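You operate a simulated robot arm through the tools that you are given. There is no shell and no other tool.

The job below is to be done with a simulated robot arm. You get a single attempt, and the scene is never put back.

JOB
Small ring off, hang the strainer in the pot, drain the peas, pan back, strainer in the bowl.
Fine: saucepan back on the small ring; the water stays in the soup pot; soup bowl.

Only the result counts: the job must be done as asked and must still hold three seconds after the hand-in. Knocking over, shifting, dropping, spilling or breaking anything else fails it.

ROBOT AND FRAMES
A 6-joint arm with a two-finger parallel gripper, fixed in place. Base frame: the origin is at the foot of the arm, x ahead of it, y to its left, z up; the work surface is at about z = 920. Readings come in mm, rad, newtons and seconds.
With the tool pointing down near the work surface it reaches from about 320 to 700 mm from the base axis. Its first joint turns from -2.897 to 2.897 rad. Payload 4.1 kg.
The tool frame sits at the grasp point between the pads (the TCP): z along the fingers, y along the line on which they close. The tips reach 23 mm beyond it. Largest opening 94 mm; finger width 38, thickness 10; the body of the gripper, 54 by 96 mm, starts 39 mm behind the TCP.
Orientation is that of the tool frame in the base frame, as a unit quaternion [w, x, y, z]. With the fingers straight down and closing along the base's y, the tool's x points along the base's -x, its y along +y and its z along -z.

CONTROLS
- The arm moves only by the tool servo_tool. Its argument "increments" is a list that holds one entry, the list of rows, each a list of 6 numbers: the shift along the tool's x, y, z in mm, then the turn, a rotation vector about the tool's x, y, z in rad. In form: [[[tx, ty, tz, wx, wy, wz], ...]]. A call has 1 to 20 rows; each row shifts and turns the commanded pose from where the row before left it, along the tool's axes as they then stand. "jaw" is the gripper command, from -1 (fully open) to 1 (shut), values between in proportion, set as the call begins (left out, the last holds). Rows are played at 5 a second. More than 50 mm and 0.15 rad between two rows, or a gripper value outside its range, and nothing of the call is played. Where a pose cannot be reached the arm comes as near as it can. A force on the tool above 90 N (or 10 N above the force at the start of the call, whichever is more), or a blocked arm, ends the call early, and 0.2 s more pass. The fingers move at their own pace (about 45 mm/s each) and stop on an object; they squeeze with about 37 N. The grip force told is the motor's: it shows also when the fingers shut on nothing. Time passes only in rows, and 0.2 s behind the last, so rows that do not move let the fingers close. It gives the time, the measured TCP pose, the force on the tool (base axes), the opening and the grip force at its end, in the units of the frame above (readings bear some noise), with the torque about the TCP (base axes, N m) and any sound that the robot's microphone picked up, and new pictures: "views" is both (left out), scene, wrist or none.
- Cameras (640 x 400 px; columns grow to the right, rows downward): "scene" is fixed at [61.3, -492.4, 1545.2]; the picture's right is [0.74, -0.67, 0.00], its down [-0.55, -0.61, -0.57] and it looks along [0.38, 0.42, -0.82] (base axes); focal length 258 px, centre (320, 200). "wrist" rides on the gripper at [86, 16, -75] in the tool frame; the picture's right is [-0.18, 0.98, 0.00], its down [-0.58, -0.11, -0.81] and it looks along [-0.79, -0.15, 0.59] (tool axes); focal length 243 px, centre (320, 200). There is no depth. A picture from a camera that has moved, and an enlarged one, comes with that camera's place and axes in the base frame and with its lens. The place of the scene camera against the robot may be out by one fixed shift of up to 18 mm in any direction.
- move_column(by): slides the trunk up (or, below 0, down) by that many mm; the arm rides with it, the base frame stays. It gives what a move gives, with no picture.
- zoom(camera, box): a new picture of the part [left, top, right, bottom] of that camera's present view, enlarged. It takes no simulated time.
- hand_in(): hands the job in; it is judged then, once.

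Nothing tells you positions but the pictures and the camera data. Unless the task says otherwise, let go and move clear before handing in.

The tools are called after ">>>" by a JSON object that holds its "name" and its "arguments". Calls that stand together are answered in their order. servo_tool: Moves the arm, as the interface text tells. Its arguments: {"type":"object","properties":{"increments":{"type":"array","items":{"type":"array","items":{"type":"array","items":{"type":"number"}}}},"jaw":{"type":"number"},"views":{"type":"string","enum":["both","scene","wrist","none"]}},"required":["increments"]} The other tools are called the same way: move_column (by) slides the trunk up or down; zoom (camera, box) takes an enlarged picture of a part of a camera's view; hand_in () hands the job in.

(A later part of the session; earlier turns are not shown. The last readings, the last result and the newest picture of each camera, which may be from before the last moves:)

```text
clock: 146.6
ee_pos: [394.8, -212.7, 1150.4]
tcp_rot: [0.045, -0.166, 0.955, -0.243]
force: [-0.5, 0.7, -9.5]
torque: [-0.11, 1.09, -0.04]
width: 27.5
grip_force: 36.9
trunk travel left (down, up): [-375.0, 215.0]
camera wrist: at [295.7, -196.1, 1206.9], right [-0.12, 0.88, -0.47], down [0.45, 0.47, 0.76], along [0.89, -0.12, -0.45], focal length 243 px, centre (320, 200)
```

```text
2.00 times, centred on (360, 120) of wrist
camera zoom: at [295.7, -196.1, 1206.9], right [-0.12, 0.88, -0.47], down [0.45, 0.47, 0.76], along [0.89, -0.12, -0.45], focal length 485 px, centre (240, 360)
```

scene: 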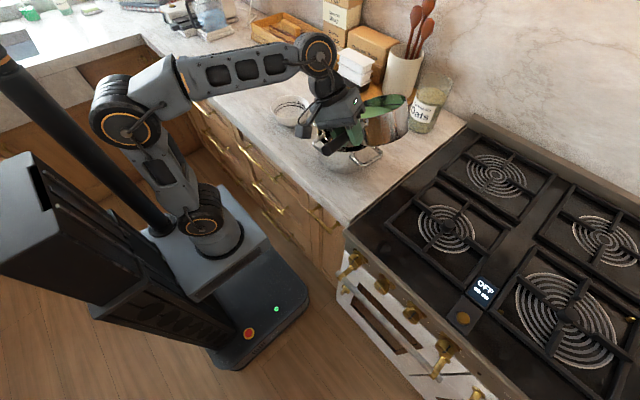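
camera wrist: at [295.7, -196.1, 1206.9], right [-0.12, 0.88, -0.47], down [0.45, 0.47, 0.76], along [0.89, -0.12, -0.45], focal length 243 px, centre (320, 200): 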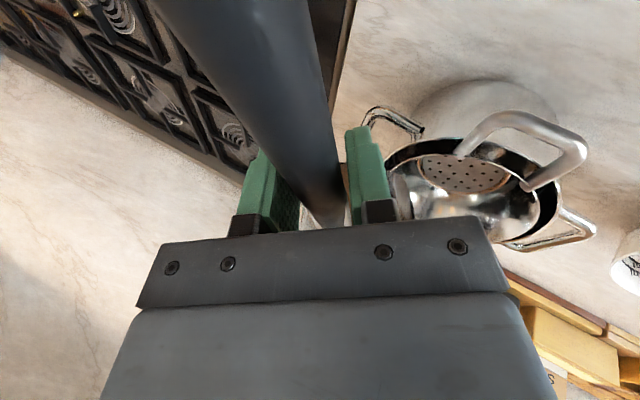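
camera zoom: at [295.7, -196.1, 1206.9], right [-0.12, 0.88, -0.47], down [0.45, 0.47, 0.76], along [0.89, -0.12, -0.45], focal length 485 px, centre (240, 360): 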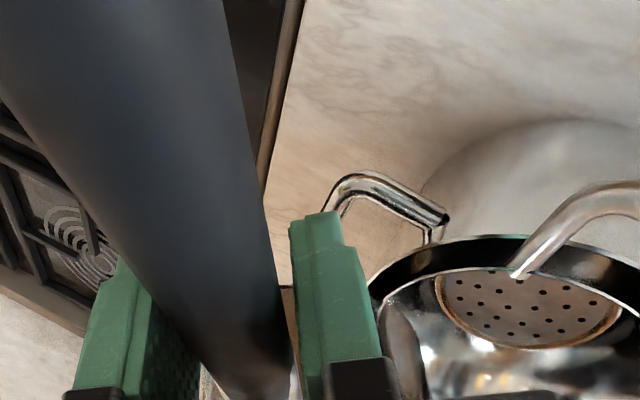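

Tilting well, liquid not yet at the lip. Continuing slowly.

>>> {"name": "servo_tool", "arguments": {"increments": [[[0, 0, 0, 0.04, 0, 0], [0, 0, 0, 0.04, 0, 0], [0, 0, 0, 0.04, 0, 0], [0, 0, 0, 0.04, 0, 0], [0, 0, 0, 0.04, 0, 0]]], "views": "both"}}

>>> {"name": "zoom", "arguments": {"camera": "scene", "box": [310, 75, 430, 175]}}

>>> {"name": "zoom", "arguments": {"camera": "wrist", "box": [300, 60, 540, 240]}}

```text
clock: 147.8
ee_pos: [394.5, -212.5, 1149.3]
tcp_rot: [0.061, -0.16, 0.926, -0.337]
force: [0.6, 0.0, -9.4]
torque: [0.0, 1.07, 0.0]
width: 27.3
grip_force: 37.4
trunk travel left (down, up): [-375.0, 215.0]
camera wrist: at [292.1, -186.2, 1195.8], right [-0.08, 0.77, -0.63], down [0.4, 0.61, 0.69], along [0.91, -0.2, -0.35], focal length 243 px, centre (320, 200)
```

scene: 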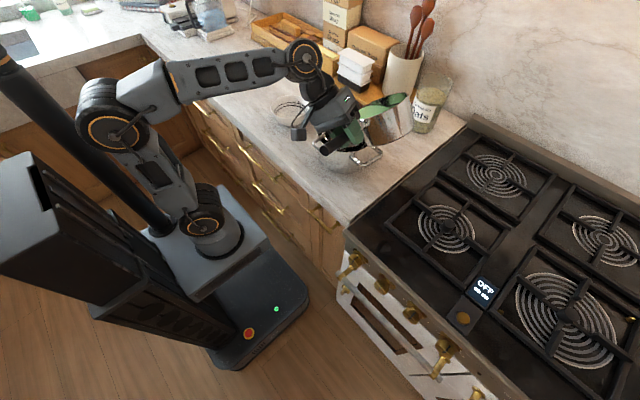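
wrist: 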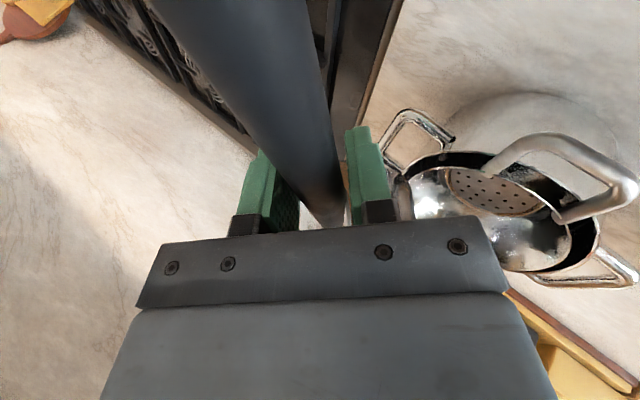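

```text
4.00 times, centred on (370, 125) of scene
camera zoom: at [61.3, -492.4, 1545.2], right [0.74, -0.67, 0.0], down [-0.55, -0.61, -0.57], along [0.38, 0.42, -0.82], focal length 1033 px, centre (120, 500)
```

zoom: 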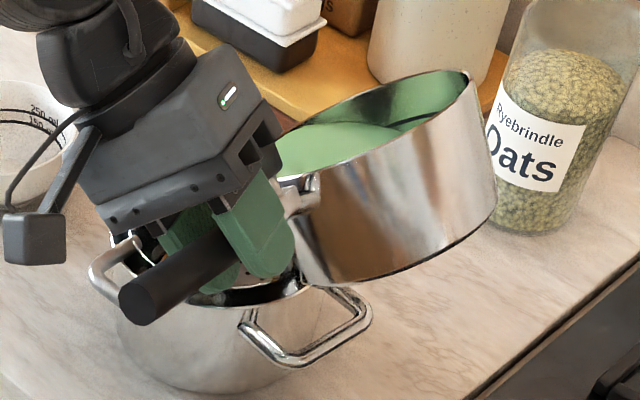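

```text
2.22 times, centred on (420, 150) of wrist
camera zoom: at [292.1, -186.2, 1195.8], right [-0.08, 0.77, -0.63], down [0.4, 0.61, 0.69], along [0.91, -0.2, -0.35], focal length 539 px, centre (98, 311)
```

zoom: 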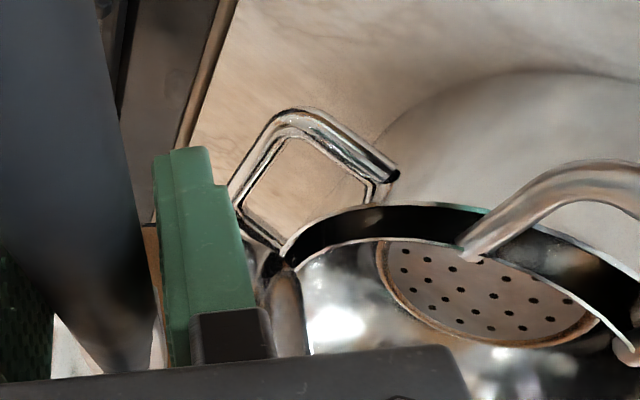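

Liquid is approaching the lip. I'll continue in small steps, now following the lip toward the strainer's centre.

>>> {"name": "servo_tool", "arguments": {"increments": [[[0, 0, 0, 0.04, 0, 0], [0, 0, 0, 0.04, 0, 0], [0, 1.8, -1.9, 0.04, 0, 0], [0, 1.7, -2.0, 0.04, 0, 0], [0, 1.6, -2.0, 0.04, 0, 0]]], "views": "both"}}

>>> {"name": "zoom", "arguments": {"camera": "scene", "box": [310, 75, 430, 175]}}

>>> {"name": "zoom", "arguments": {"camera": "wrist", "box": [300, 60, 540, 240]}}

```text
clock: 149.0
ee_pos: [390.7, -205.4, 1151.6]
tcp_rot: [0.077, -0.154, 0.887, -0.428]
force: [1.0, -0.4, -8.5]
torque: [0.06, 1.11, -0.04]
width: 27.5
grip_force: 37.5
trunk travel left (down, up): [-375.0, 215.0]
camera wrist: at [286.5, -170.9, 1184.3], right [-0.03, 0.64, -0.77], down [0.35, 0.73, 0.59], along [0.93, -0.25, -0.25], focal length 243 px, centre (320, 200)
```

scene: 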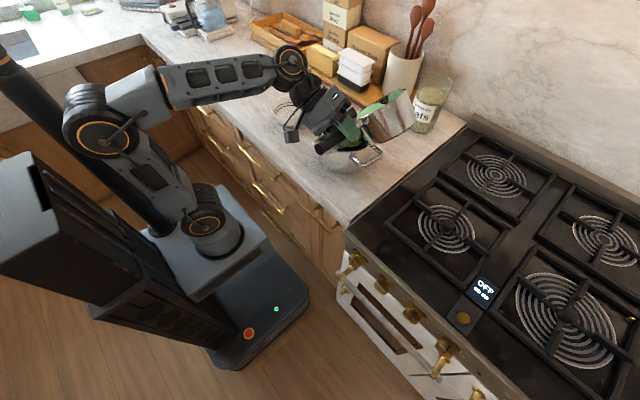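
wrist: 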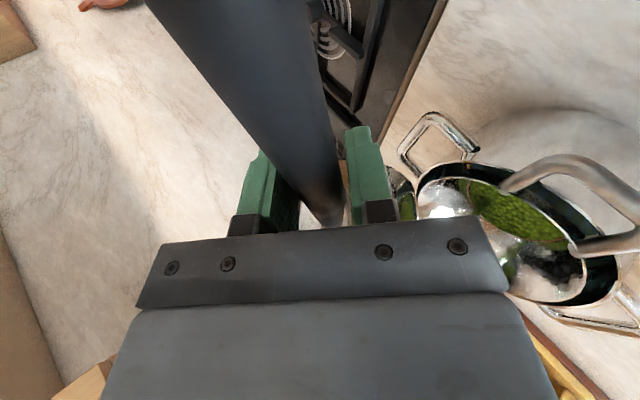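

```text
4.00 times, centred on (370, 125) of scene
camera zoom: at [61.3, -492.4, 1545.2], right [0.74, -0.67, 0.0], down [-0.55, -0.61, -0.57], along [0.38, 0.42, -0.82], focal length 1033 px, centre (120, 500)
```

zoom: 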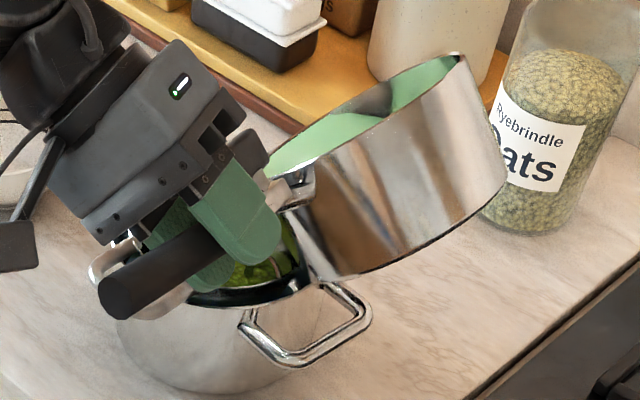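

```text
2.22 times, centred on (420, 150) of wrist
camera zoom: at [286.5, -170.9, 1184.3], right [-0.03, 0.64, -0.77], down [0.35, 0.73, 0.59], along [0.93, -0.25, -0.25], focal length 539 px, centre (98, 311)
```

zoom: 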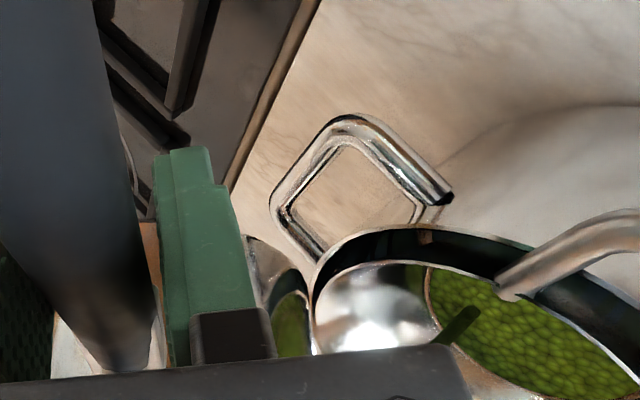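

Peas and water are landing in the strainer. I'll keep tilting slowly.

>>> {"name": "servo_tool", "arguments": {"increments": [[[0, 1.6, -2.0, 0.03, 0, 0], [0, 1.5, -2.1, 0.03, 0, 0], [0, 1.4, -2.2, 0.03, 0, 0], [0, 1.4, -2.2, 0.03, 0, 0], [0, 1.3, -2.3, 0.03, 0, 0]]], "views": "both"}}

>>> {"name": "zoom", "arguments": {"camera": "scene", "box": [310, 75, 430, 175]}}

>>> {"name": "zoom", "arguments": {"camera": "wrist", "box": [340, 80, 580, 300]}}

```text
clock: 150.2
ee_pos: [387.5, -193.2, 1150.2]
tcp_rot: [0.088, -0.148, 0.853, -0.493]
force: [0.3, 0.9, -8.3]
torque: [0.09, 1.02, 0.0]
width: 27.8
grip_force: 36.7
trunk travel left (down, up): [-375.0, 215.0]
camera wrist: at [281.8, -154.9, 1173.5], right [0.01, 0.53, -0.85], down [0.33, 0.8, 0.5], along [0.94, -0.28, -0.16], focal length 243 px, centre (320, 200)
```

scene: 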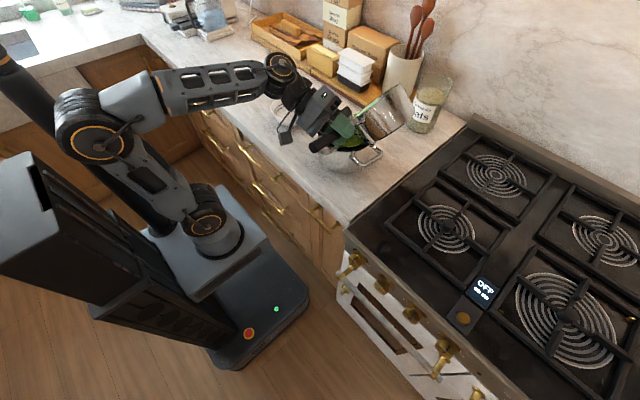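
wrist: 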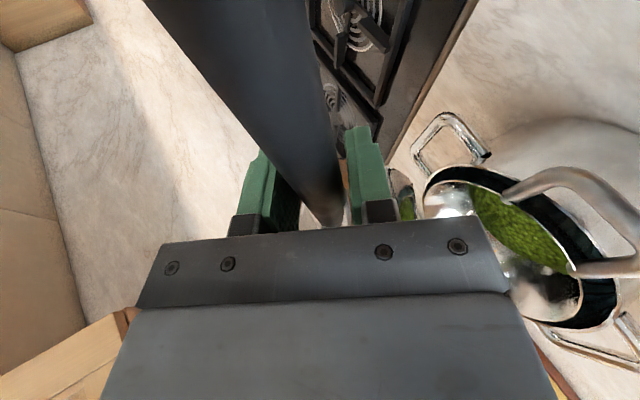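

```text
4.00 times, centred on (370, 125) of scene
camera zoom: at [61.3, -492.4, 1545.2], right [0.74, -0.67, 0.0], down [-0.55, -0.61, -0.57], along [0.38, 0.42, -0.82], focal length 1033 px, centre (120, 500)
```

zoom: 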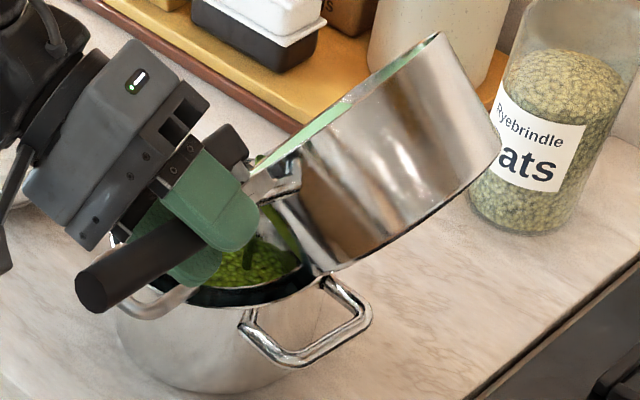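

```text
1.82 times, centred on (460, 190) of wrist
camera zoom: at [281.8, -154.9, 1173.5], right [0.01, 0.53, -0.85], down [0.33, 0.8, 0.5], along [0.94, -0.28, -0.16], focal length 441 px, centre (66, 218)
```

zoom: 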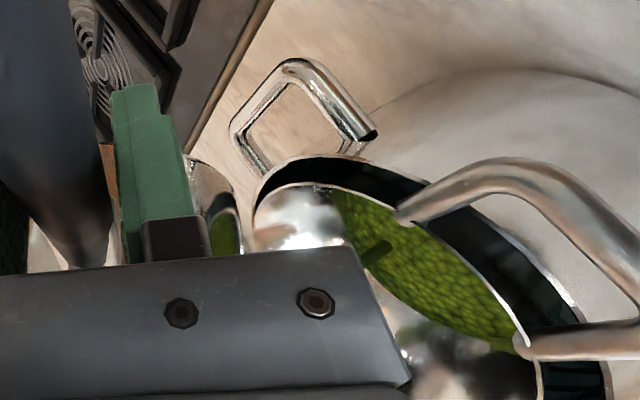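

The stream lands inside on the peas. Continuing.

>>> {"name": "servo_tool", "arguments": {"increments": [[[0, 2.8, -1.9, 0.035, 0, 0], [0, 2.8, -2.0, 0.035, 0, 0], [0, 2.7, -2.1, 0.035, 0, 0], [0, 2.6, -2.2, 0.035, 0, 0], [0, 2.5, -2.3, 0.035, 0, 0], [0, 2.5, -2.3, 0.035, 0, 0]]], "views": "both"}}

>>> {"name": "zoom", "arguments": {"camera": "scene", "box": [310, 75, 430, 175]}}

>>> {"name": "zoom", "arguments": {"camera": "wrist", "box": [340, 80, 580, 300]}}

```text
clock: 151.6
ee_pos: [380.9, -177.9, 1140.6]
tcp_rot: [0.103, -0.137, 0.796, -0.58]
force: [-0.6, 0.8, -7.6]
torque: [0.17, 0.95, -0.02]
width: 27.5
grip_force: 37.4
trunk travel left (down, up): [-375.0, 215.0]
camera wrist: at [273.9, -135.1, 1148.3], right [0.08, 0.35, -0.93], down [0.3, 0.89, 0.35], along [0.95, -0.3, -0.04], focal length 243 px, centre (320, 200)
```

scene: 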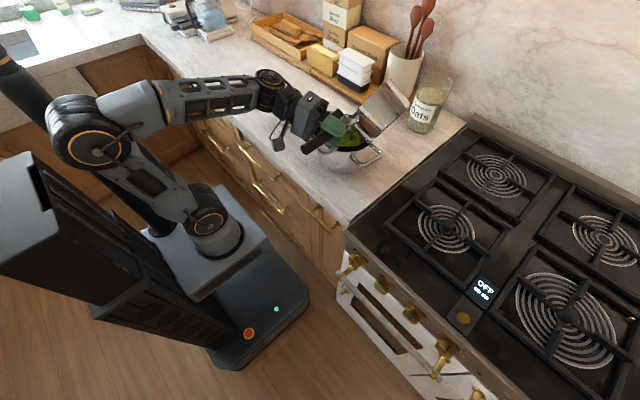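
wrist: 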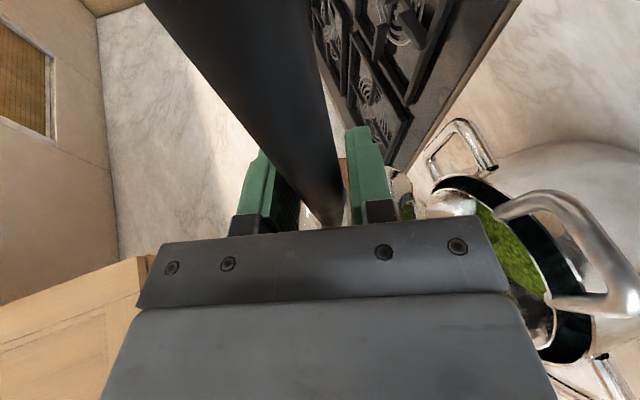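

```text
4.00 times, centred on (370, 125) of scene
camera zoom: at [61.3, -492.4, 1545.2], right [0.74, -0.67, 0.0], down [-0.55, -0.61, -0.57], along [0.38, 0.42, -0.82], focal length 1033 px, centre (120, 500)
```

zoom: 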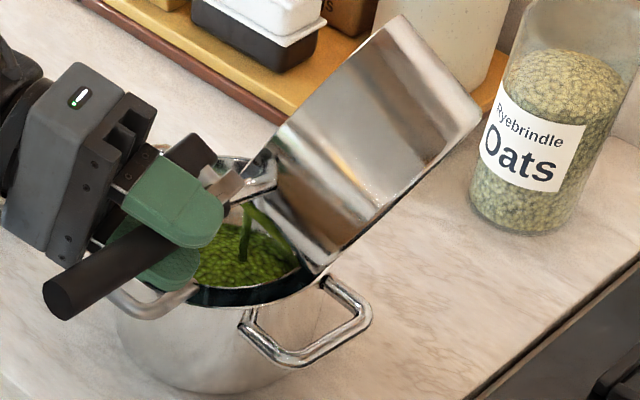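

```text
1.82 times, centred on (460, 190) of wrist
camera zoom: at [273.9, -135.1, 1148.3], right [0.08, 0.35, -0.93], down [0.3, 0.89, 0.35], along [0.95, -0.3, -0.04], focal length 441 px, centre (66, 218)
```

zoom: 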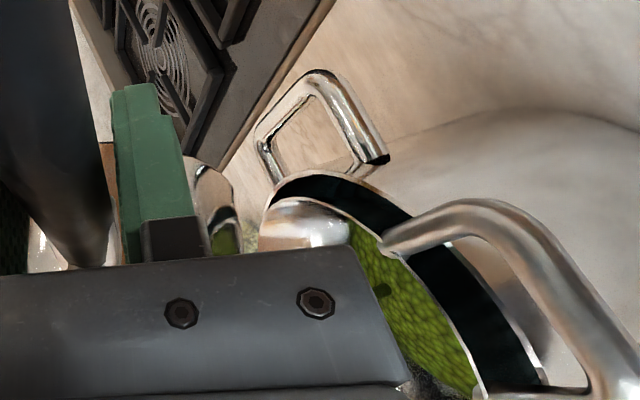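

The stream falls centrally into the strainer. Continuing toward 90°.

>>> {"name": "servo_tool", "arguments": {"increments": [[[0, 1.25, -2.25, 0.035, 0, 0], [0, 1.2, -2.3, 0.035, 0, 0], [0, 1.1, -2.3, 0.035, 0, 0], [0, 1.0, -2.4, 0.035, 0, 0], [0, 0.9, -2.4, 0.035, 0, 0], [0, 0.9, -2.4, 0.035, 0, 0], [0, 0.8, -2.5, 0.035, 0, 0], [0, 0.7, -2.5, 0.035, 0, 0], [0, 0.65, -2.5, 0.035, 0, 0]]], "views": "both"}}

>>> {"name": "zoom", "arguments": {"camera": "scene", "box": [310, 75, 430, 175]}}

>>> {"name": "zoom", "arguments": {"camera": "wrist", "box": [340, 80, 580, 300]}}

```text
clock: 153.6
ee_pos: [372.9, -155.8, 1136.7]
tcp_rot: [-0.124, 0.119, -0.696, 0.698]
force: [-0.4, 0.7, -7.0]
torque: [0.17, 0.84, -0.03]
width: 27.6
grip_force: 36.6
trunk travel left (down, up): [-375.0, 215.0]
camera wrist: at [267.1, -115.6, 1119.8], right [0.18, 0.06, -0.98], down [0.27, 0.96, 0.11], along [0.94, -0.29, 0.15], focal length 243 px, centre (320, 200)
```

scene: 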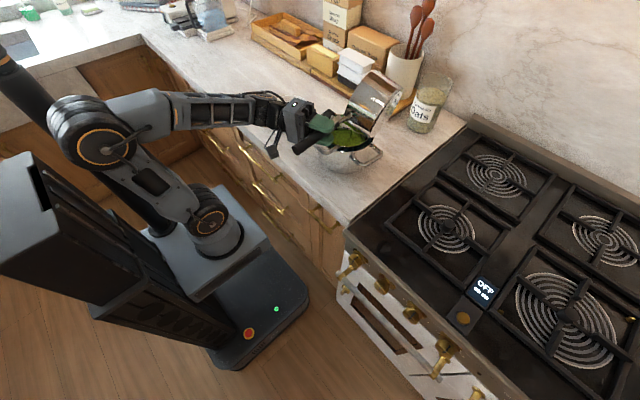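
wrist: 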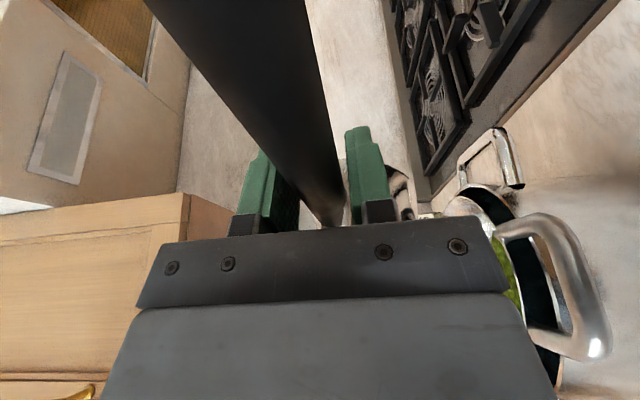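

```text
4.00 times, centred on (370, 125) of scene
camera zoom: at [61.3, -492.4, 1545.2], right [0.74, -0.67, 0.0], down [-0.55, -0.61, -0.57], along [0.38, 0.42, -0.82], focal length 1033 px, centre (120, 500)
```

zoom: 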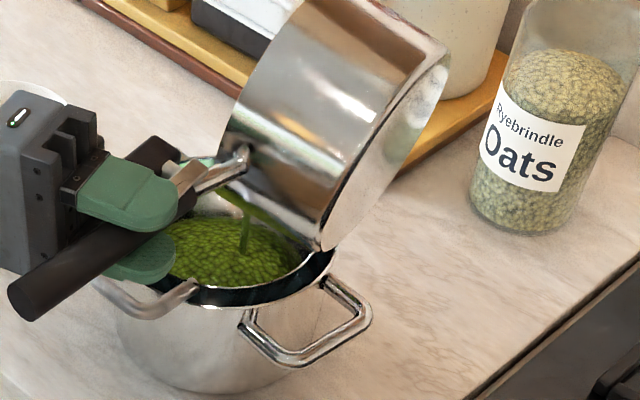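

```text
1.82 times, centred on (460, 190) of wrist
camera zoom: at [267.1, -115.6, 1119.8], right [0.18, 0.06, -0.98], down [0.27, 0.96, 0.11], along [0.94, -0.29, 0.15], focal length 441 px, centre (66, 218)
```

zoom: 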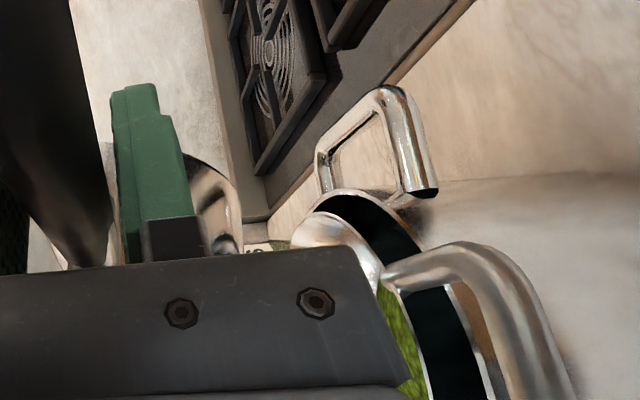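

Most of it has poured; the stream is still central. Tilting on past 90°.

>>> {"name": "servo_tool", "arguments": {"increments": [[[0, -0.1, -2.9, 0.035, 0, 0], [0, -0.2, -2.9, 0.035, 0, 0], [0, -0.3, -2.9, 0.035, 0, 0], [0, -0.4, -2.9, 0.035, 0, 0], [0, -0.5, -2.9, 0.035, 0, 0], [0, -0.6, -2.8, 0.035, 0, 0], [0, -0.7, -2.8, 0.035, 0, 0], [0, -0.7, -2.8, 0.035, 0, 0], [0, 0, 0, 0, 0, 0], [0, 0, 0, 0, 0, 0]]], "views": "both"}}

>>> {"name": "zoom", "arguments": {"camera": "scene", "box": [310, 65, 430, 165]}}

>>> {"name": "zoom", "arguments": {"camera": "wrist", "box": [340, 80, 580, 300]}}

```text
clock: 155.8
ee_pos: [365.2, -133.9, 1136.9]
tcp_rot: [-0.138, 0.101, -0.591, 0.788]
force: [-0.3, -0.3, -5.8]
torque: [0.18, 0.81, 0.05]
width: 27.8
grip_force: 36.6
trunk travel left (down, up): [-375.0, 215.0]
camera wrist: at [261.4, -100.3, 1100.2], right [0.27, -0.2, -0.94], down [0.28, 0.95, -0.12], along [0.92, -0.23, 0.31], focal length 243 px, centre (320, 200)
```

scene: 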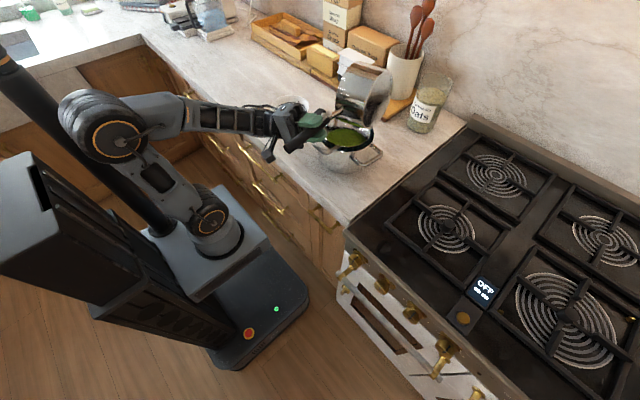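
wrist: 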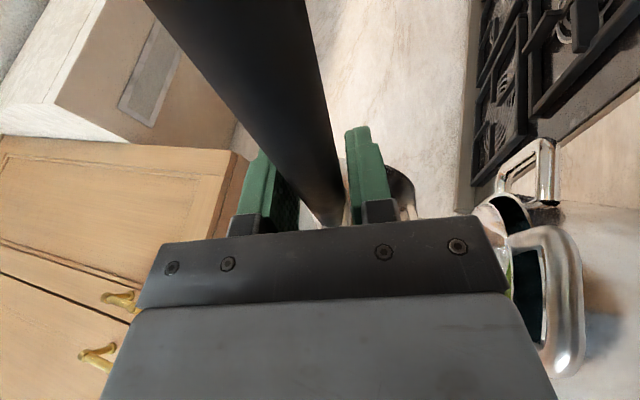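

```text
4.00 times, centred on (370, 115) of scene
camera zoom: at [61.3, -492.4, 1545.2], right [0.74, -0.67, 0.0], down [-0.55, -0.61, -0.57], along [0.38, 0.42, -0.82], focal length 1033 px, centre (120, 540)
```

zoom: 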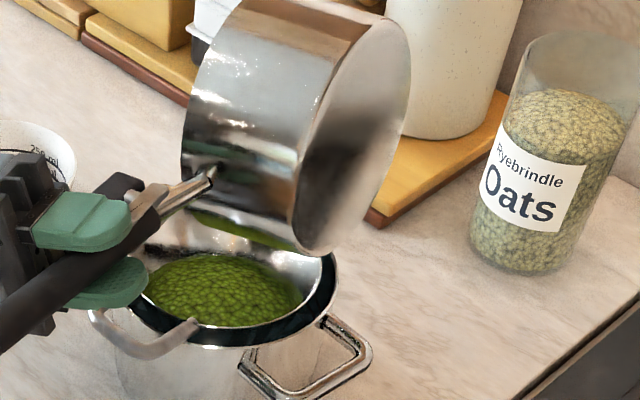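

```text
1.82 times, centred on (460, 190) of wrist
camera zoom: at [261.4, -100.3, 1100.2], right [0.27, -0.2, -0.94], down [0.28, 0.95, -0.12], along [0.92, -0.23, 0.31], focal length 441 px, centre (66, 218)
```

zoom: 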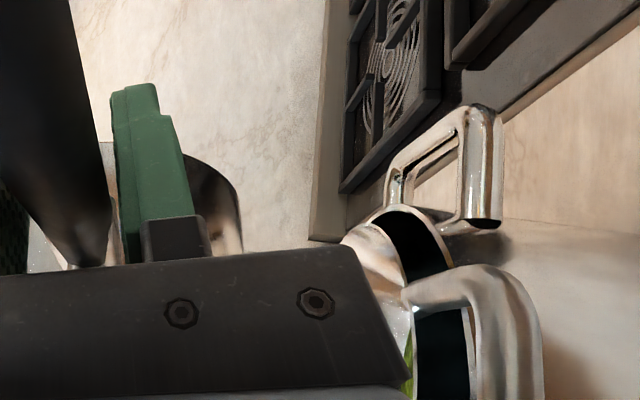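

The stream has stopped and the pan is much lighter. I'll tip to about 120° and hold briefly to drain the last of it.

>>> {"name": "servo_tool", "arguments": {"increments": [[[0, -0.8, -2.4, 0.04, 0, 0], [0, -0.9, -2.4, 0.04, 0, 0], [0, -1.0, -2.3, 0.04, 0, 0], [0, -1.1, -2.3, 0.04, 0, 0], [0, -1.2, -2.2, 0.04, 0, 0], [0, -1.2, -2.2, 0.04, 0, 0], [0, 0, 0, 0, 0, 0], [0, 0, 0, 0, 0, 0], [0, 0, 0, 0, 0, 0], [0, 0, 0, 0, 0, 0]]], "views": "both"}}

>>> {"name": "zoom", "arguments": {"camera": "scene", "box": [310, 65, 430, 165]}}

```text
clock: 158.0
ee_pos: [360.2, -118.5, 1139.0]
tcp_rot: [-0.149, 0.085, -0.493, 0.853]
force: [-0.5, 0.6, -6.7]
torque: [0.13, 0.75, 0.03]
width: 27.9
grip_force: 37.0
trunk travel left (down, up): [-375.0, 215.0]
camera wrist: at [260.3, -95.4, 1086.2], right [0.34, -0.4, -0.85], down [0.29, 0.91, -0.31], along [0.89, -0.14, 0.43], focal length 243 px, centre (320, 200)
```

scene: 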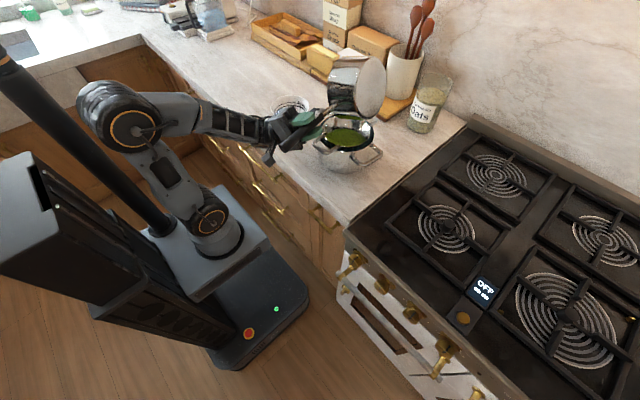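
wrist: 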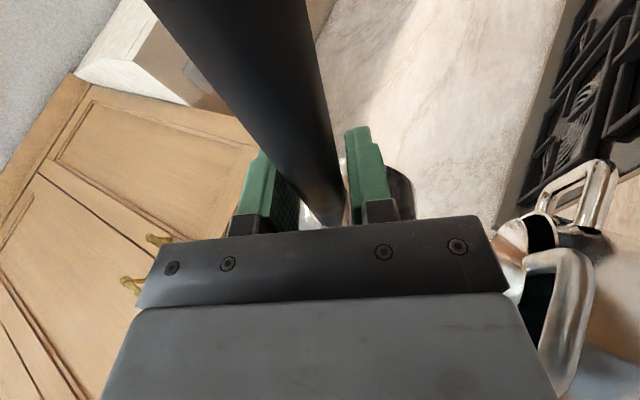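

```text
4.00 times, centred on (370, 115) of scene
camera zoom: at [61.3, -492.4, 1545.2], right [0.74, -0.67, 0.0], down [-0.55, -0.61, -0.57], along [0.38, 0.42, -0.82], focal length 1033 px, centre (120, 540)
```

zoom: 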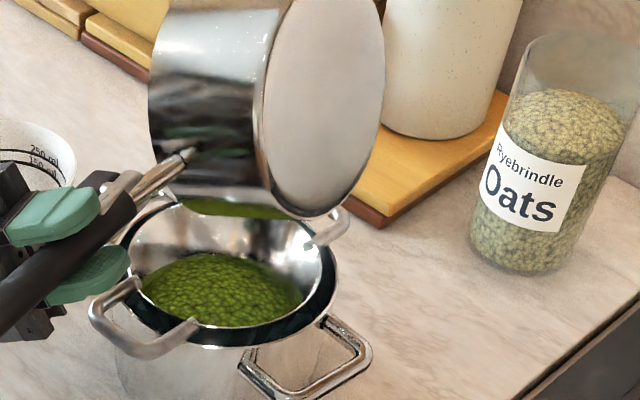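

It looks drained. I'll hold a couple of seconds for drips, then check.

>>> {"name": "servo_tool", "arguments": {"increments": [[[0, -1.2, -1, 0.04, 0, 0], [0, -1.2, -1, 0.04, 0, 0], [0, 0, 0, 0, 0, 0], [0, 0, 0, 0, 0, 0], [0, 0, 0, 0, 0, 0], [0, 0, 0, 0, 0, 0], [0, 0, 0, 0, 0, 0], [0, 0, 0, 0, 0, 0], [0, 0, 0, 0, 0, 0], [0, 0, 0, 0, 0, 0], [0, 0, 0, 0, 0, 0]]], "views": "scene"}}

>>> {"name": "zoom", "arguments": {"camera": "scene", "box": [320, 95, 400, 165]}}

```text
clock: 160.4
ee_pos: [358.4, -116.5, 1138.5]
tcp_rot: [-0.153, 0.078, -0.458, 0.872]
force: [-0.2, -0.4, -6.4]
torque: [0.11, 0.76, 0.0]
width: 27.6
grip_force: 37.2
trunk travel left (down, up): [-375.0, 215.0]
```

scene: 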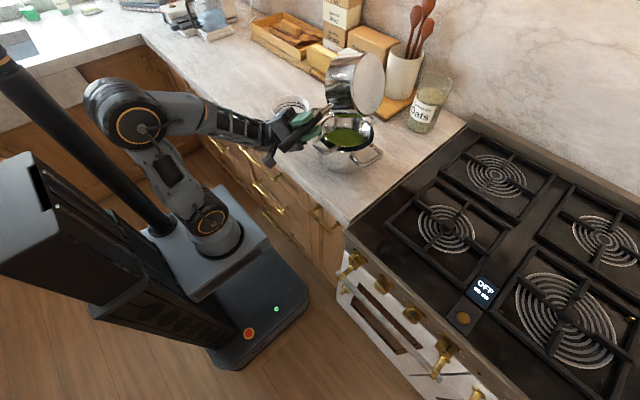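

```text
5.71 times, centred on (360, 130) of scene
camera zoom: at [61.3, -492.4, 1545.2], right [0.74, -0.67, 0.0], down [-0.55, -0.61, -0.57], along [0.38, 0.42, -0.82], focal length 1475 px, centre (91, 600)
```

zoom: 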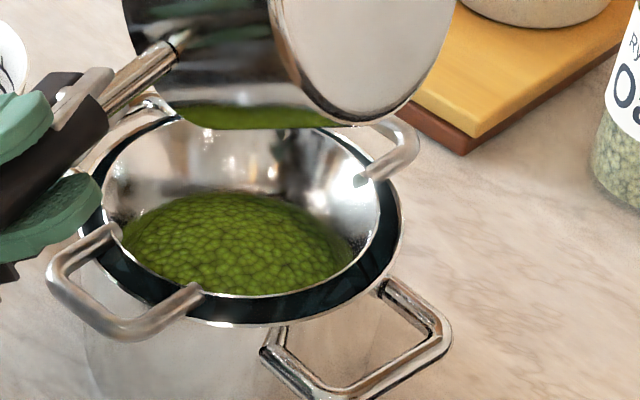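

The peas sit in the strainer with nothing spilled. I'll tilt the pan back upright while drawing it away from the pot.

>>> {"name": "servo_tool", "arguments": {"increments": [[[0, 2.7, 6.0, -0.14, 0, 0], [0, 1.8, 6.35, -0.14, 0, 0], [0, 0.9, 6.55, -0.14, 0, 0], [0, 0.0, 6.6, -0.14, 0, 0], [0, -0.9, 6.55, -0.14, 0, 0], [0, -1.8, 6.35, -0.14, 0, 0], [0, -2.7, 6.0, -0.14, 0, 0], [0, -3.5, 5.6, -0.14, 0, 0], [0, -4.25, 5.05, -0.14, 0, 0], [0, -4.9, 4.4, -0.14, 0, 0], [0, -5.5, 3.7, -0.14, 0, 0], [0, -5.9, 2.9, -0.14, 0, 0], [0, -6.3, 2.0, -0.14, 0, 0], [0, -6.5, 1.1, -0.14, 0, 0], [0, -6.6, 0.2, -0.14, 0, 0], [0, -6.6, -0.7, -0.075, 0, 0], [0, 0, 0, 0, 0, 0]]], "views": "both"}}

>>> {"name": "zoom", "arguments": {"camera": "scene", "box": [310, 75, 430, 175]}}

>>> {"name": "zoom", "arguments": {"camera": "wrist", "box": [320, 60, 520, 220]}}

```text
clock: 164.0
ee_pos: [393.2, -214.1, 1159.0]
tcp_rot: [0.003, -0.172, 0.985, 0.001]
force: [1.1, 0.7, -6.1]
torque: [-0.32, 0.66, 0.0]
width: 27.7
grip_force: 36.8
trunk travel left (down, up): [-375.0, 215.0]
camera wrist: at [307.0, -229.4, 1232.8], right [-0.16, 0.99, 0.0], down [0.58, 0.09, 0.81], along [0.8, 0.13, -0.59], focal length 243 px, centre (320, 200)
```

scene: 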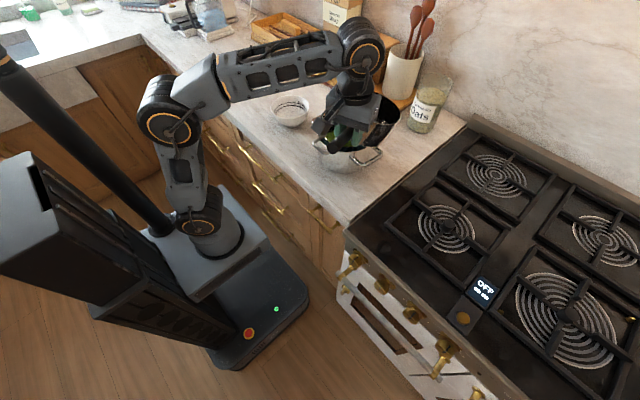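
wrist: 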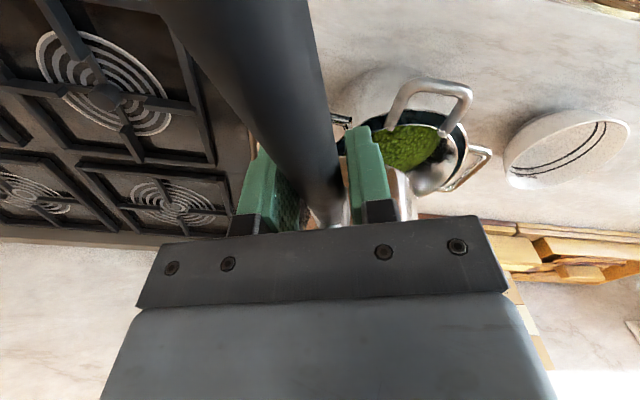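

```text
4.00 times, centred on (370, 125) of scene
camera zoom: at [61.3, -492.4, 1545.2], right [0.74, -0.67, 0.0], down [-0.55, -0.61, -0.57], along [0.38, 0.42, -0.82], focal length 1033 px, centre (120, 500)
```

zoom: 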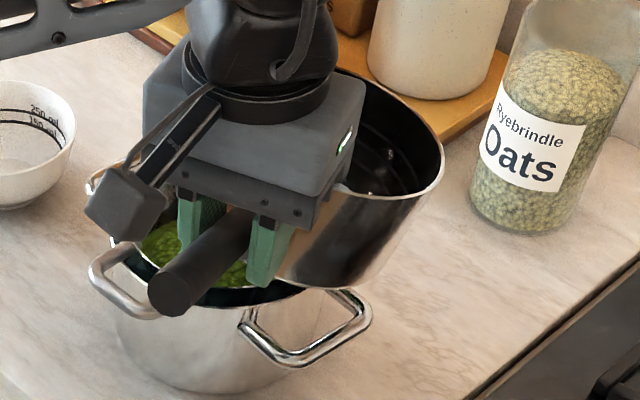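

```text
2.50 times, centred on (420, 140) of wrist
camera zoom: at [307.0, -229.4, 1232.8], right [-0.16, 0.99, 0.0], down [0.58, 0.09, 0.81], along [0.8, 0.13, -0.59], focal length 606 px, centre (70, 350)
```

zoom: 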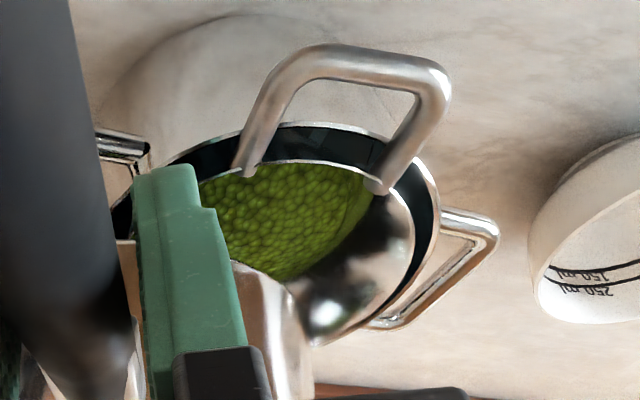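

The pan is empty. Now I'll take it back: yaw to the original heading and move over the small ring.

>>> {"name": "servo_tool", "arguments": {"increments": [[[0, 0, 0, 0, 0, 0.0645], [0, 0, 0, 0, 0, 0.0645], [0, 0, 0, 0, 0, 0.0645], [0, 0, 0, 0, 0, 0.0645], [0, 0, 0, 0, 0, 0.0645], [0, 0, 0, 0, 0, 0.0645], [0, 0, 0, 0, 0, 0.0645], [0, 0, 0, 0, 0, 0.0645], [-2.2, -24, 6.9, 0, 0, 0], [-2.2, -24, 6.9, 0, 0, 0], [-2.2, -24, 6.9, 0, 0, 0], [-2.2, -24, 6.9, 0, 0, 0], [-2.2, -24, 6.9, 0, 0, 0], [-2.2, -24, 6.9, 0, 0, 0], [-2.2, -24, 6.9, 0, 0, 0], [-2.2, -24, 6.9, 0, 0, 0], [-2.2, -24, 6.9, 0, 0, 0], [-2.2, -24, 6.9, 0, 0, 0]]], "views": "both"}}

>>> {"name": "zoom", "arguments": {"camera": "scene", "box": [380, 155, 520, 265]}}

>>> {"name": "zoom", "arguments": {"camera": "scene", "box": [300, 85, 400, 185]}}

```text
clock: 167.8
ee_pos: [373.5, -455.2, 1086.2]
tcp_rot: [0.002, 0.086, 0.996, 0.0]
force: [0.1, -1.1, -5.7]
torque: [0.07, 0.67, 0.01]
width: 27.5
grip_force: 37.0
trunk travel left (down, up): [-375.0, 215.0]
camera wrist: at [291.0, -425.0, 1161.7], right [0.35, 0.94, 0.0], down [0.55, -0.21, 0.81], along [0.76, -0.28, -0.59], focal length 243 px, centre (320, 200)
```

scene: 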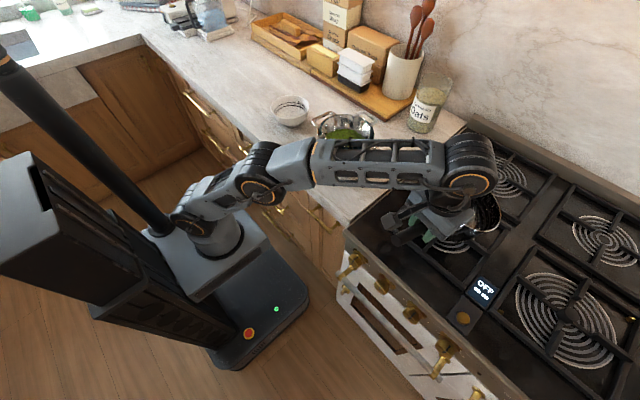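
wrist: 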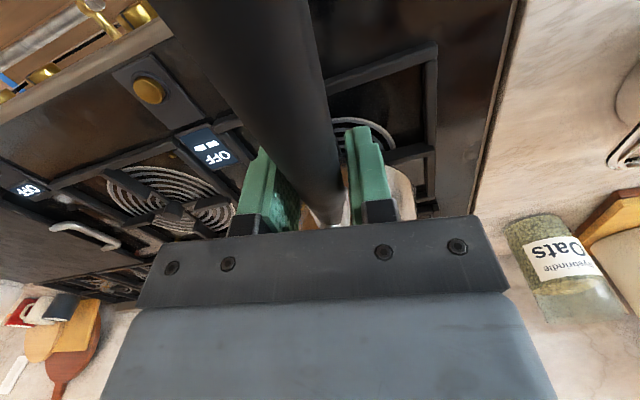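

```text
3.64 times, centred on (450, 210) of scene
camera zoom: at [61.3, -492.4, 1545.2], right [0.74, -0.67, 0.0], down [-0.55, -0.61, -0.57], along [0.38, 0.42, -0.82], focal length 939 px, centre (-153, 164)
```

zoom: 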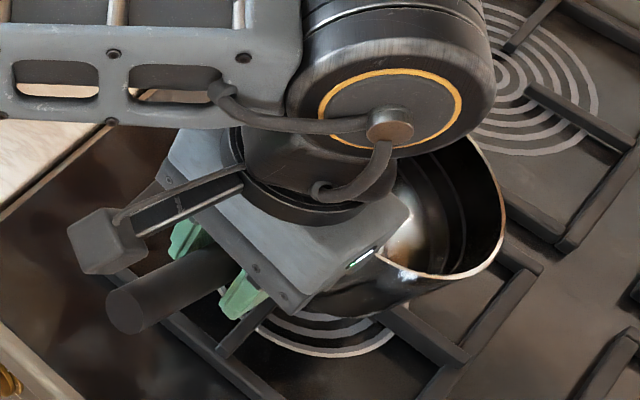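

```text
4.00 times, centred on (350, 135) of scene
camera zoom: at [61.3, -492.4, 1545.2], right [0.74, -0.67, 0.0], down [-0.55, -0.61, -0.57], along [0.38, 0.42, -0.82], focal length 1033 px, centre (200, 460)
```

zoom: 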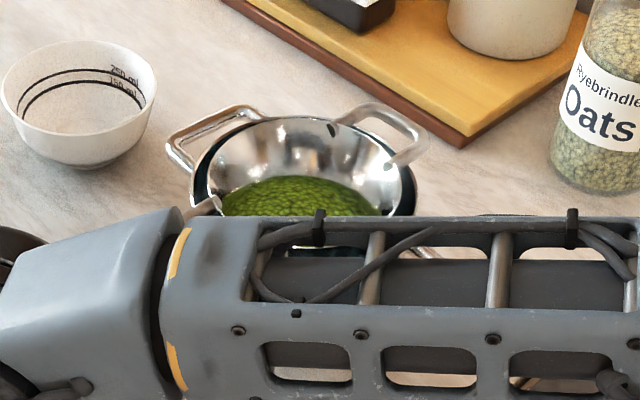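

Above the ring with the same heading as at pick-up, and the peas rest in the strainer. I'll lower the pan onto the ring.

>>> {"name": "servo_tool", "arguments": {"increments": [[[-1.3, 0, 15, 0, 0, -0.003], [0, 0, 15, 0, 0, -0.003], [0, 0, 15, 0, 0, 0], [0, 0, 10, 0, 0, 0], [0, 0, 6, 0, 0, 0], [0, 0, 0, 0, 0, 0]]], "views": "none"}}

```text
clock: 169.2
ee_pos: [376.1, -454.1, 1029.3]
tcp_rot: [0.003, 0.083, 0.997, 0.0]
force: [-2.3, 0.2, 3.5]
torque: [-0.2, -1.15, 0.07]
width: 27.3
grip_force: 37.4
trunk travel left (down, up): [-375.0, 215.0]
```

Contact came a little early at the pan's far edge, so it has drooped slightly in the grip. Let me look.

>>> {"name": "servo_tool", "arguments": {"increments": [[[0, 0, -3, 0, 0, 0], [0, 0, 0, 0, 0, 0]]], "views": "both"}}

>>> {"name": "zoom", "arguments": {"camera": "scene", "box": [390, 165, 530, 275]}}

>>> {"name": "zoom", "arguments": {"camera": "wrist", "box": [200, 40, 440, 240]}}

```text
clock: 169.8
ee_pos: [377.2, -454.1, 1029.8]
tcp_rot: [0.001, 0.083, 0.997, 0.002]
force: [-0.5, -0.1, -5.4]
torque: [0.06, 0.51, -0.02]
width: 27.6
grip_force: 36.6
trunk travel left (down, up): [-375.0, 215.0]
camera wrist: at [294.1, -424.8, 1103.8], right [0.34, 0.94, 0.0], down [0.55, -0.21, 0.81], along [0.76, -0.27, -0.59], focal length 243 px, centre (320, 200)
```

scene: 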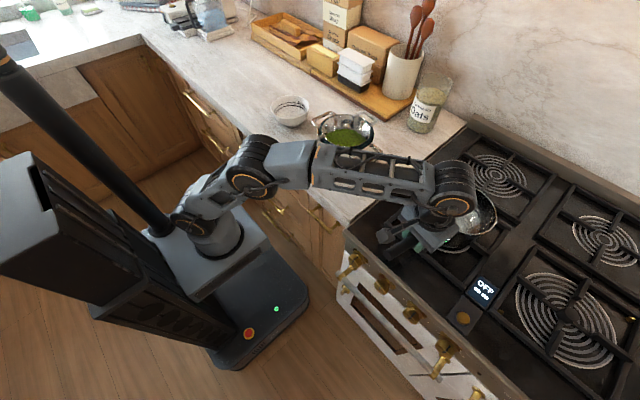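
wrist: 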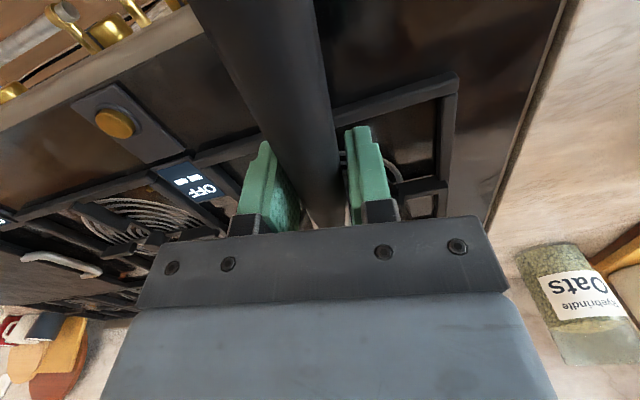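

```text
3.64 times, centred on (460, 220) of scene
camera zoom: at [61.3, -492.4, 1545.2], right [0.74, -0.67, 0.0], down [-0.55, -0.61, -0.57], along [0.38, 0.42, -0.82], focal length 939 px, centre (-189, 127)
```

zoom: 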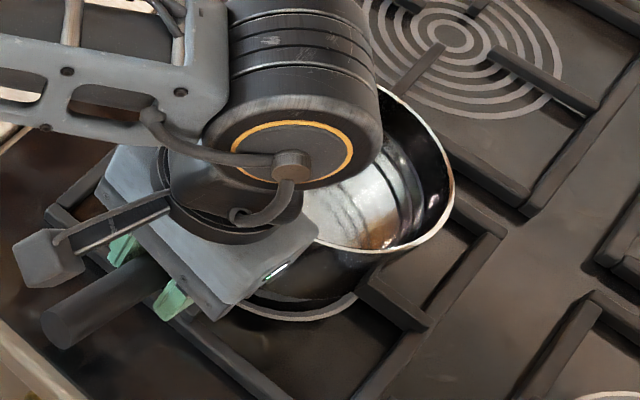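

```text
2.00 times, centred on (320, 140) of wrist
camera zoom: at [294.1, -424.8, 1103.8], right [0.34, 0.94, 0.0], down [0.55, -0.21, 0.81], along [0.76, -0.27, -0.59], focal length 485 px, centre (320, 320)
```

zoom: 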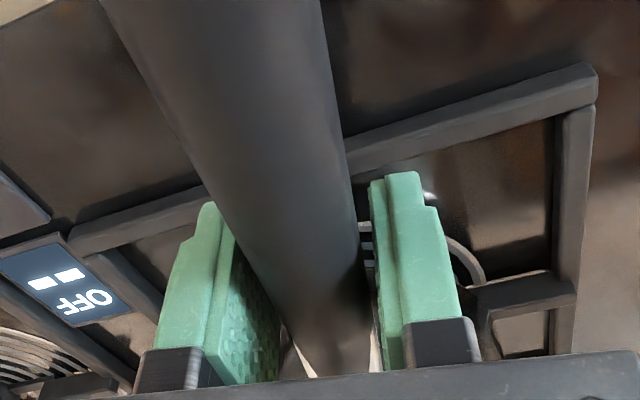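

The handle looks nearly unchanged; the droop is about 2°. I'll pitch the tool up slightly to level the pan, then set it down.

>>> {"name": "servo_tool", "arguments": {"increments": [[[0, 0, -3, 0, 0, 0], [0, 0, 0, 0, -0.02, 0], [0, 0, 0, 0, -0.02, 0], [0, 0, 3, 0, 0, 0], [0, 0, 3, 0, 0, 0], [0, 0, 0, 0, 0, 0]]], "views": "none"}}

```text
clock: 171.2
ee_pos: [375.6, -454.8, 1028.8]
tcp_rot: [0.022, 0.083, 0.996, 0.0]
force: [0.5, 0.2, -6.7]
torque: [0.11, 0.71, -0.01]
width: 27.5
grip_force: 36.8
trunk travel left (down, up): [-375.0, 215.0]
```

>>> {"name": "servo_tool", "arguments": {"increments": [[[0, 0, 2, 0, 0, 0], [0, 0, 2, 0, 0, 0], [0, 0, 0, 0, 0, 0]]], "views": "none"}}

>>> {"name": "servo_tool", "arguments": {"increments": [[[0, 0, 1.5, 0, 0, 0], [0, 0, 0, 0, 0, 0]]], "views": "none"}}

>>> {"name": "servo_tool", "arguments": {"increments": [[[0, 0, 1.5, 0, 0, 0], [0, 0, 0, 0, 0, 0]]], "views": "none"}}

```text
clock: 172.0
ee_pos: [376.6, -455.1, 1023.7]
tcp_rot: [0.022, 0.083, 0.996, 0.0]
force: [0.3, -0.8, -5.7]
torque: [0.11, 0.73, -0.01]
width: 27.6
grip_force: 37.3
trunk travel left (down, up): [-375.0, 215.0]
```

```text
clock: 172.6
ee_pos: [377.1, -454.9, 1022.6]
tcp_rot: [0.021, 0.083, 0.996, -0.001]
force: [0.2, -1.1, -6.0]
torque: [0.08, 0.69, -0.01]
width: 27.5
grip_force: 37.2
trunk travel left (down, up): [-375.0, 215.0]
```

```text
clock: 173.2
ee_pos: [376.8, -454.5, 1022.5]
tcp_rot: [0.024, 0.084, 0.996, -0.002]
force: [1.3, 0.2, 3.5]
torque: [-0.02, -0.18, 0.03]
width: 27.4
grip_force: 36.4
trunk travel left (down, up): [-375.0, 215.0]
```

>>> {"name": "servo_tool", "arguments": {"increments": [[[0, 0, -0.5, 0, 0.012, 0], [0, 0, 0, 0, 0, 0]]], "views": "none"}}

```text
clock: 173.8
ee_pos: [376.5, -453.7, 1022.5]
tcp_rot: [0.018, 0.083, 0.996, -0.001]
force: [4.8, -2.7, 9.0]
torque: [-0.23, -1.04, -0.19]
width: 27.3
grip_force: 37.3
trunk travel left (down, up): [-375.0, 215.0]
```

The pan is now seated evenly. I'll relax slightly and open the gripper.

>>> {"name": "servo_tool", "arguments": {"increments": [[[0, 0, -0.7, 0, 0, 0], [0, 0, 0, 0, 0, 0]]], "views": "none"}}

>>> {"name": "servo_tool", "arguments": {"increments": [[[0, 0, 0, 0, 0, 0], [0, 0, 0, 0, 0, 0], [0, 0, 0, 0, 0, 0]]], "jaw": -0.4, "views": "both"}}

>>> {"name": "zoom", "arguments": {"camera": "scene", "box": [390, 165, 530, 275]}}

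>>> {"name": "zoom", "arguments": {"camera": "wrist", "box": [200, 40, 440, 240]}}

```text
clock: 174.4
ee_pos: [376.3, -453.5, 1022.2]
tcp_rot: [0.016, 0.083, 0.996, -0.001]
force: [4.3, -3.2, 8.0]
torque: [-0.22, -0.99, -0.1]
width: 27.6
grip_force: 37.1
trunk travel left (down, up): [-375.0, 215.0]
```

```text
clock: 175.2
ee_pos: [376.0, -454.9, 1021.2]
tcp_rot: [0.016, 0.083, 0.996, 0.0]
force: [0.2, 0.5, -0.7]
torque: [-0.01, 0.0, -0.02]
width: 65.9
grip_force: 0.1
trunk travel left (down, up): [-375.0, 215.0]
camera wrist: at [291.3, -424.3, 1093.7], right [0.34, 0.94, 0.01], down [0.53, -0.2, 0.82], along [0.78, -0.28, -0.57], focal length 243 px, centre (320, 200)
```

scene: 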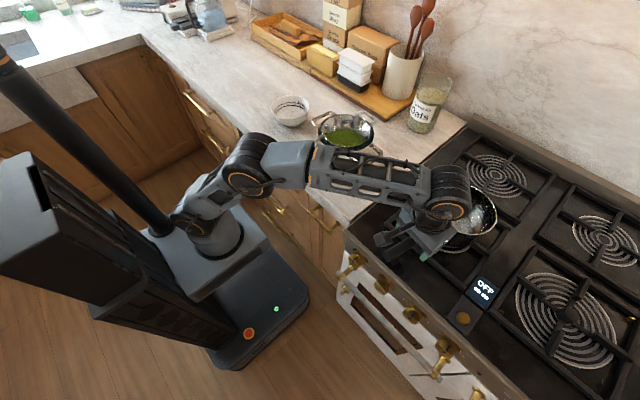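
wrist: 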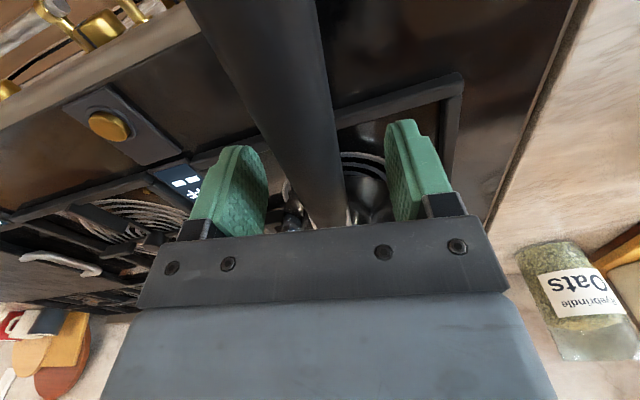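

```text
3.64 times, centred on (460, 220) of scene
camera zoom: at [61.3, -492.4, 1545.2], right [0.74, -0.67, 0.0], down [-0.55, -0.61, -0.57], along [0.38, 0.42, -0.82], focal length 939 px, centre (-189, 127)
```

zoom: 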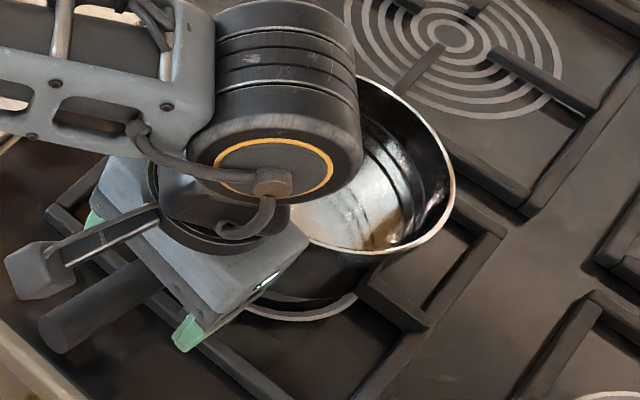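

```text
2.00 times, centred on (320, 140) of wrist
camera zoom: at [291.3, -424.3, 1093.7], right [0.34, 0.94, 0.01], down [0.53, -0.2, 0.82], along [0.78, -0.28, -0.57], focal length 485 px, centre (320, 320)
```

zoom: 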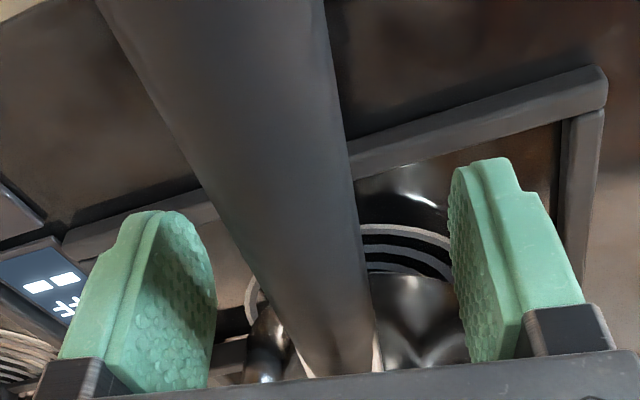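

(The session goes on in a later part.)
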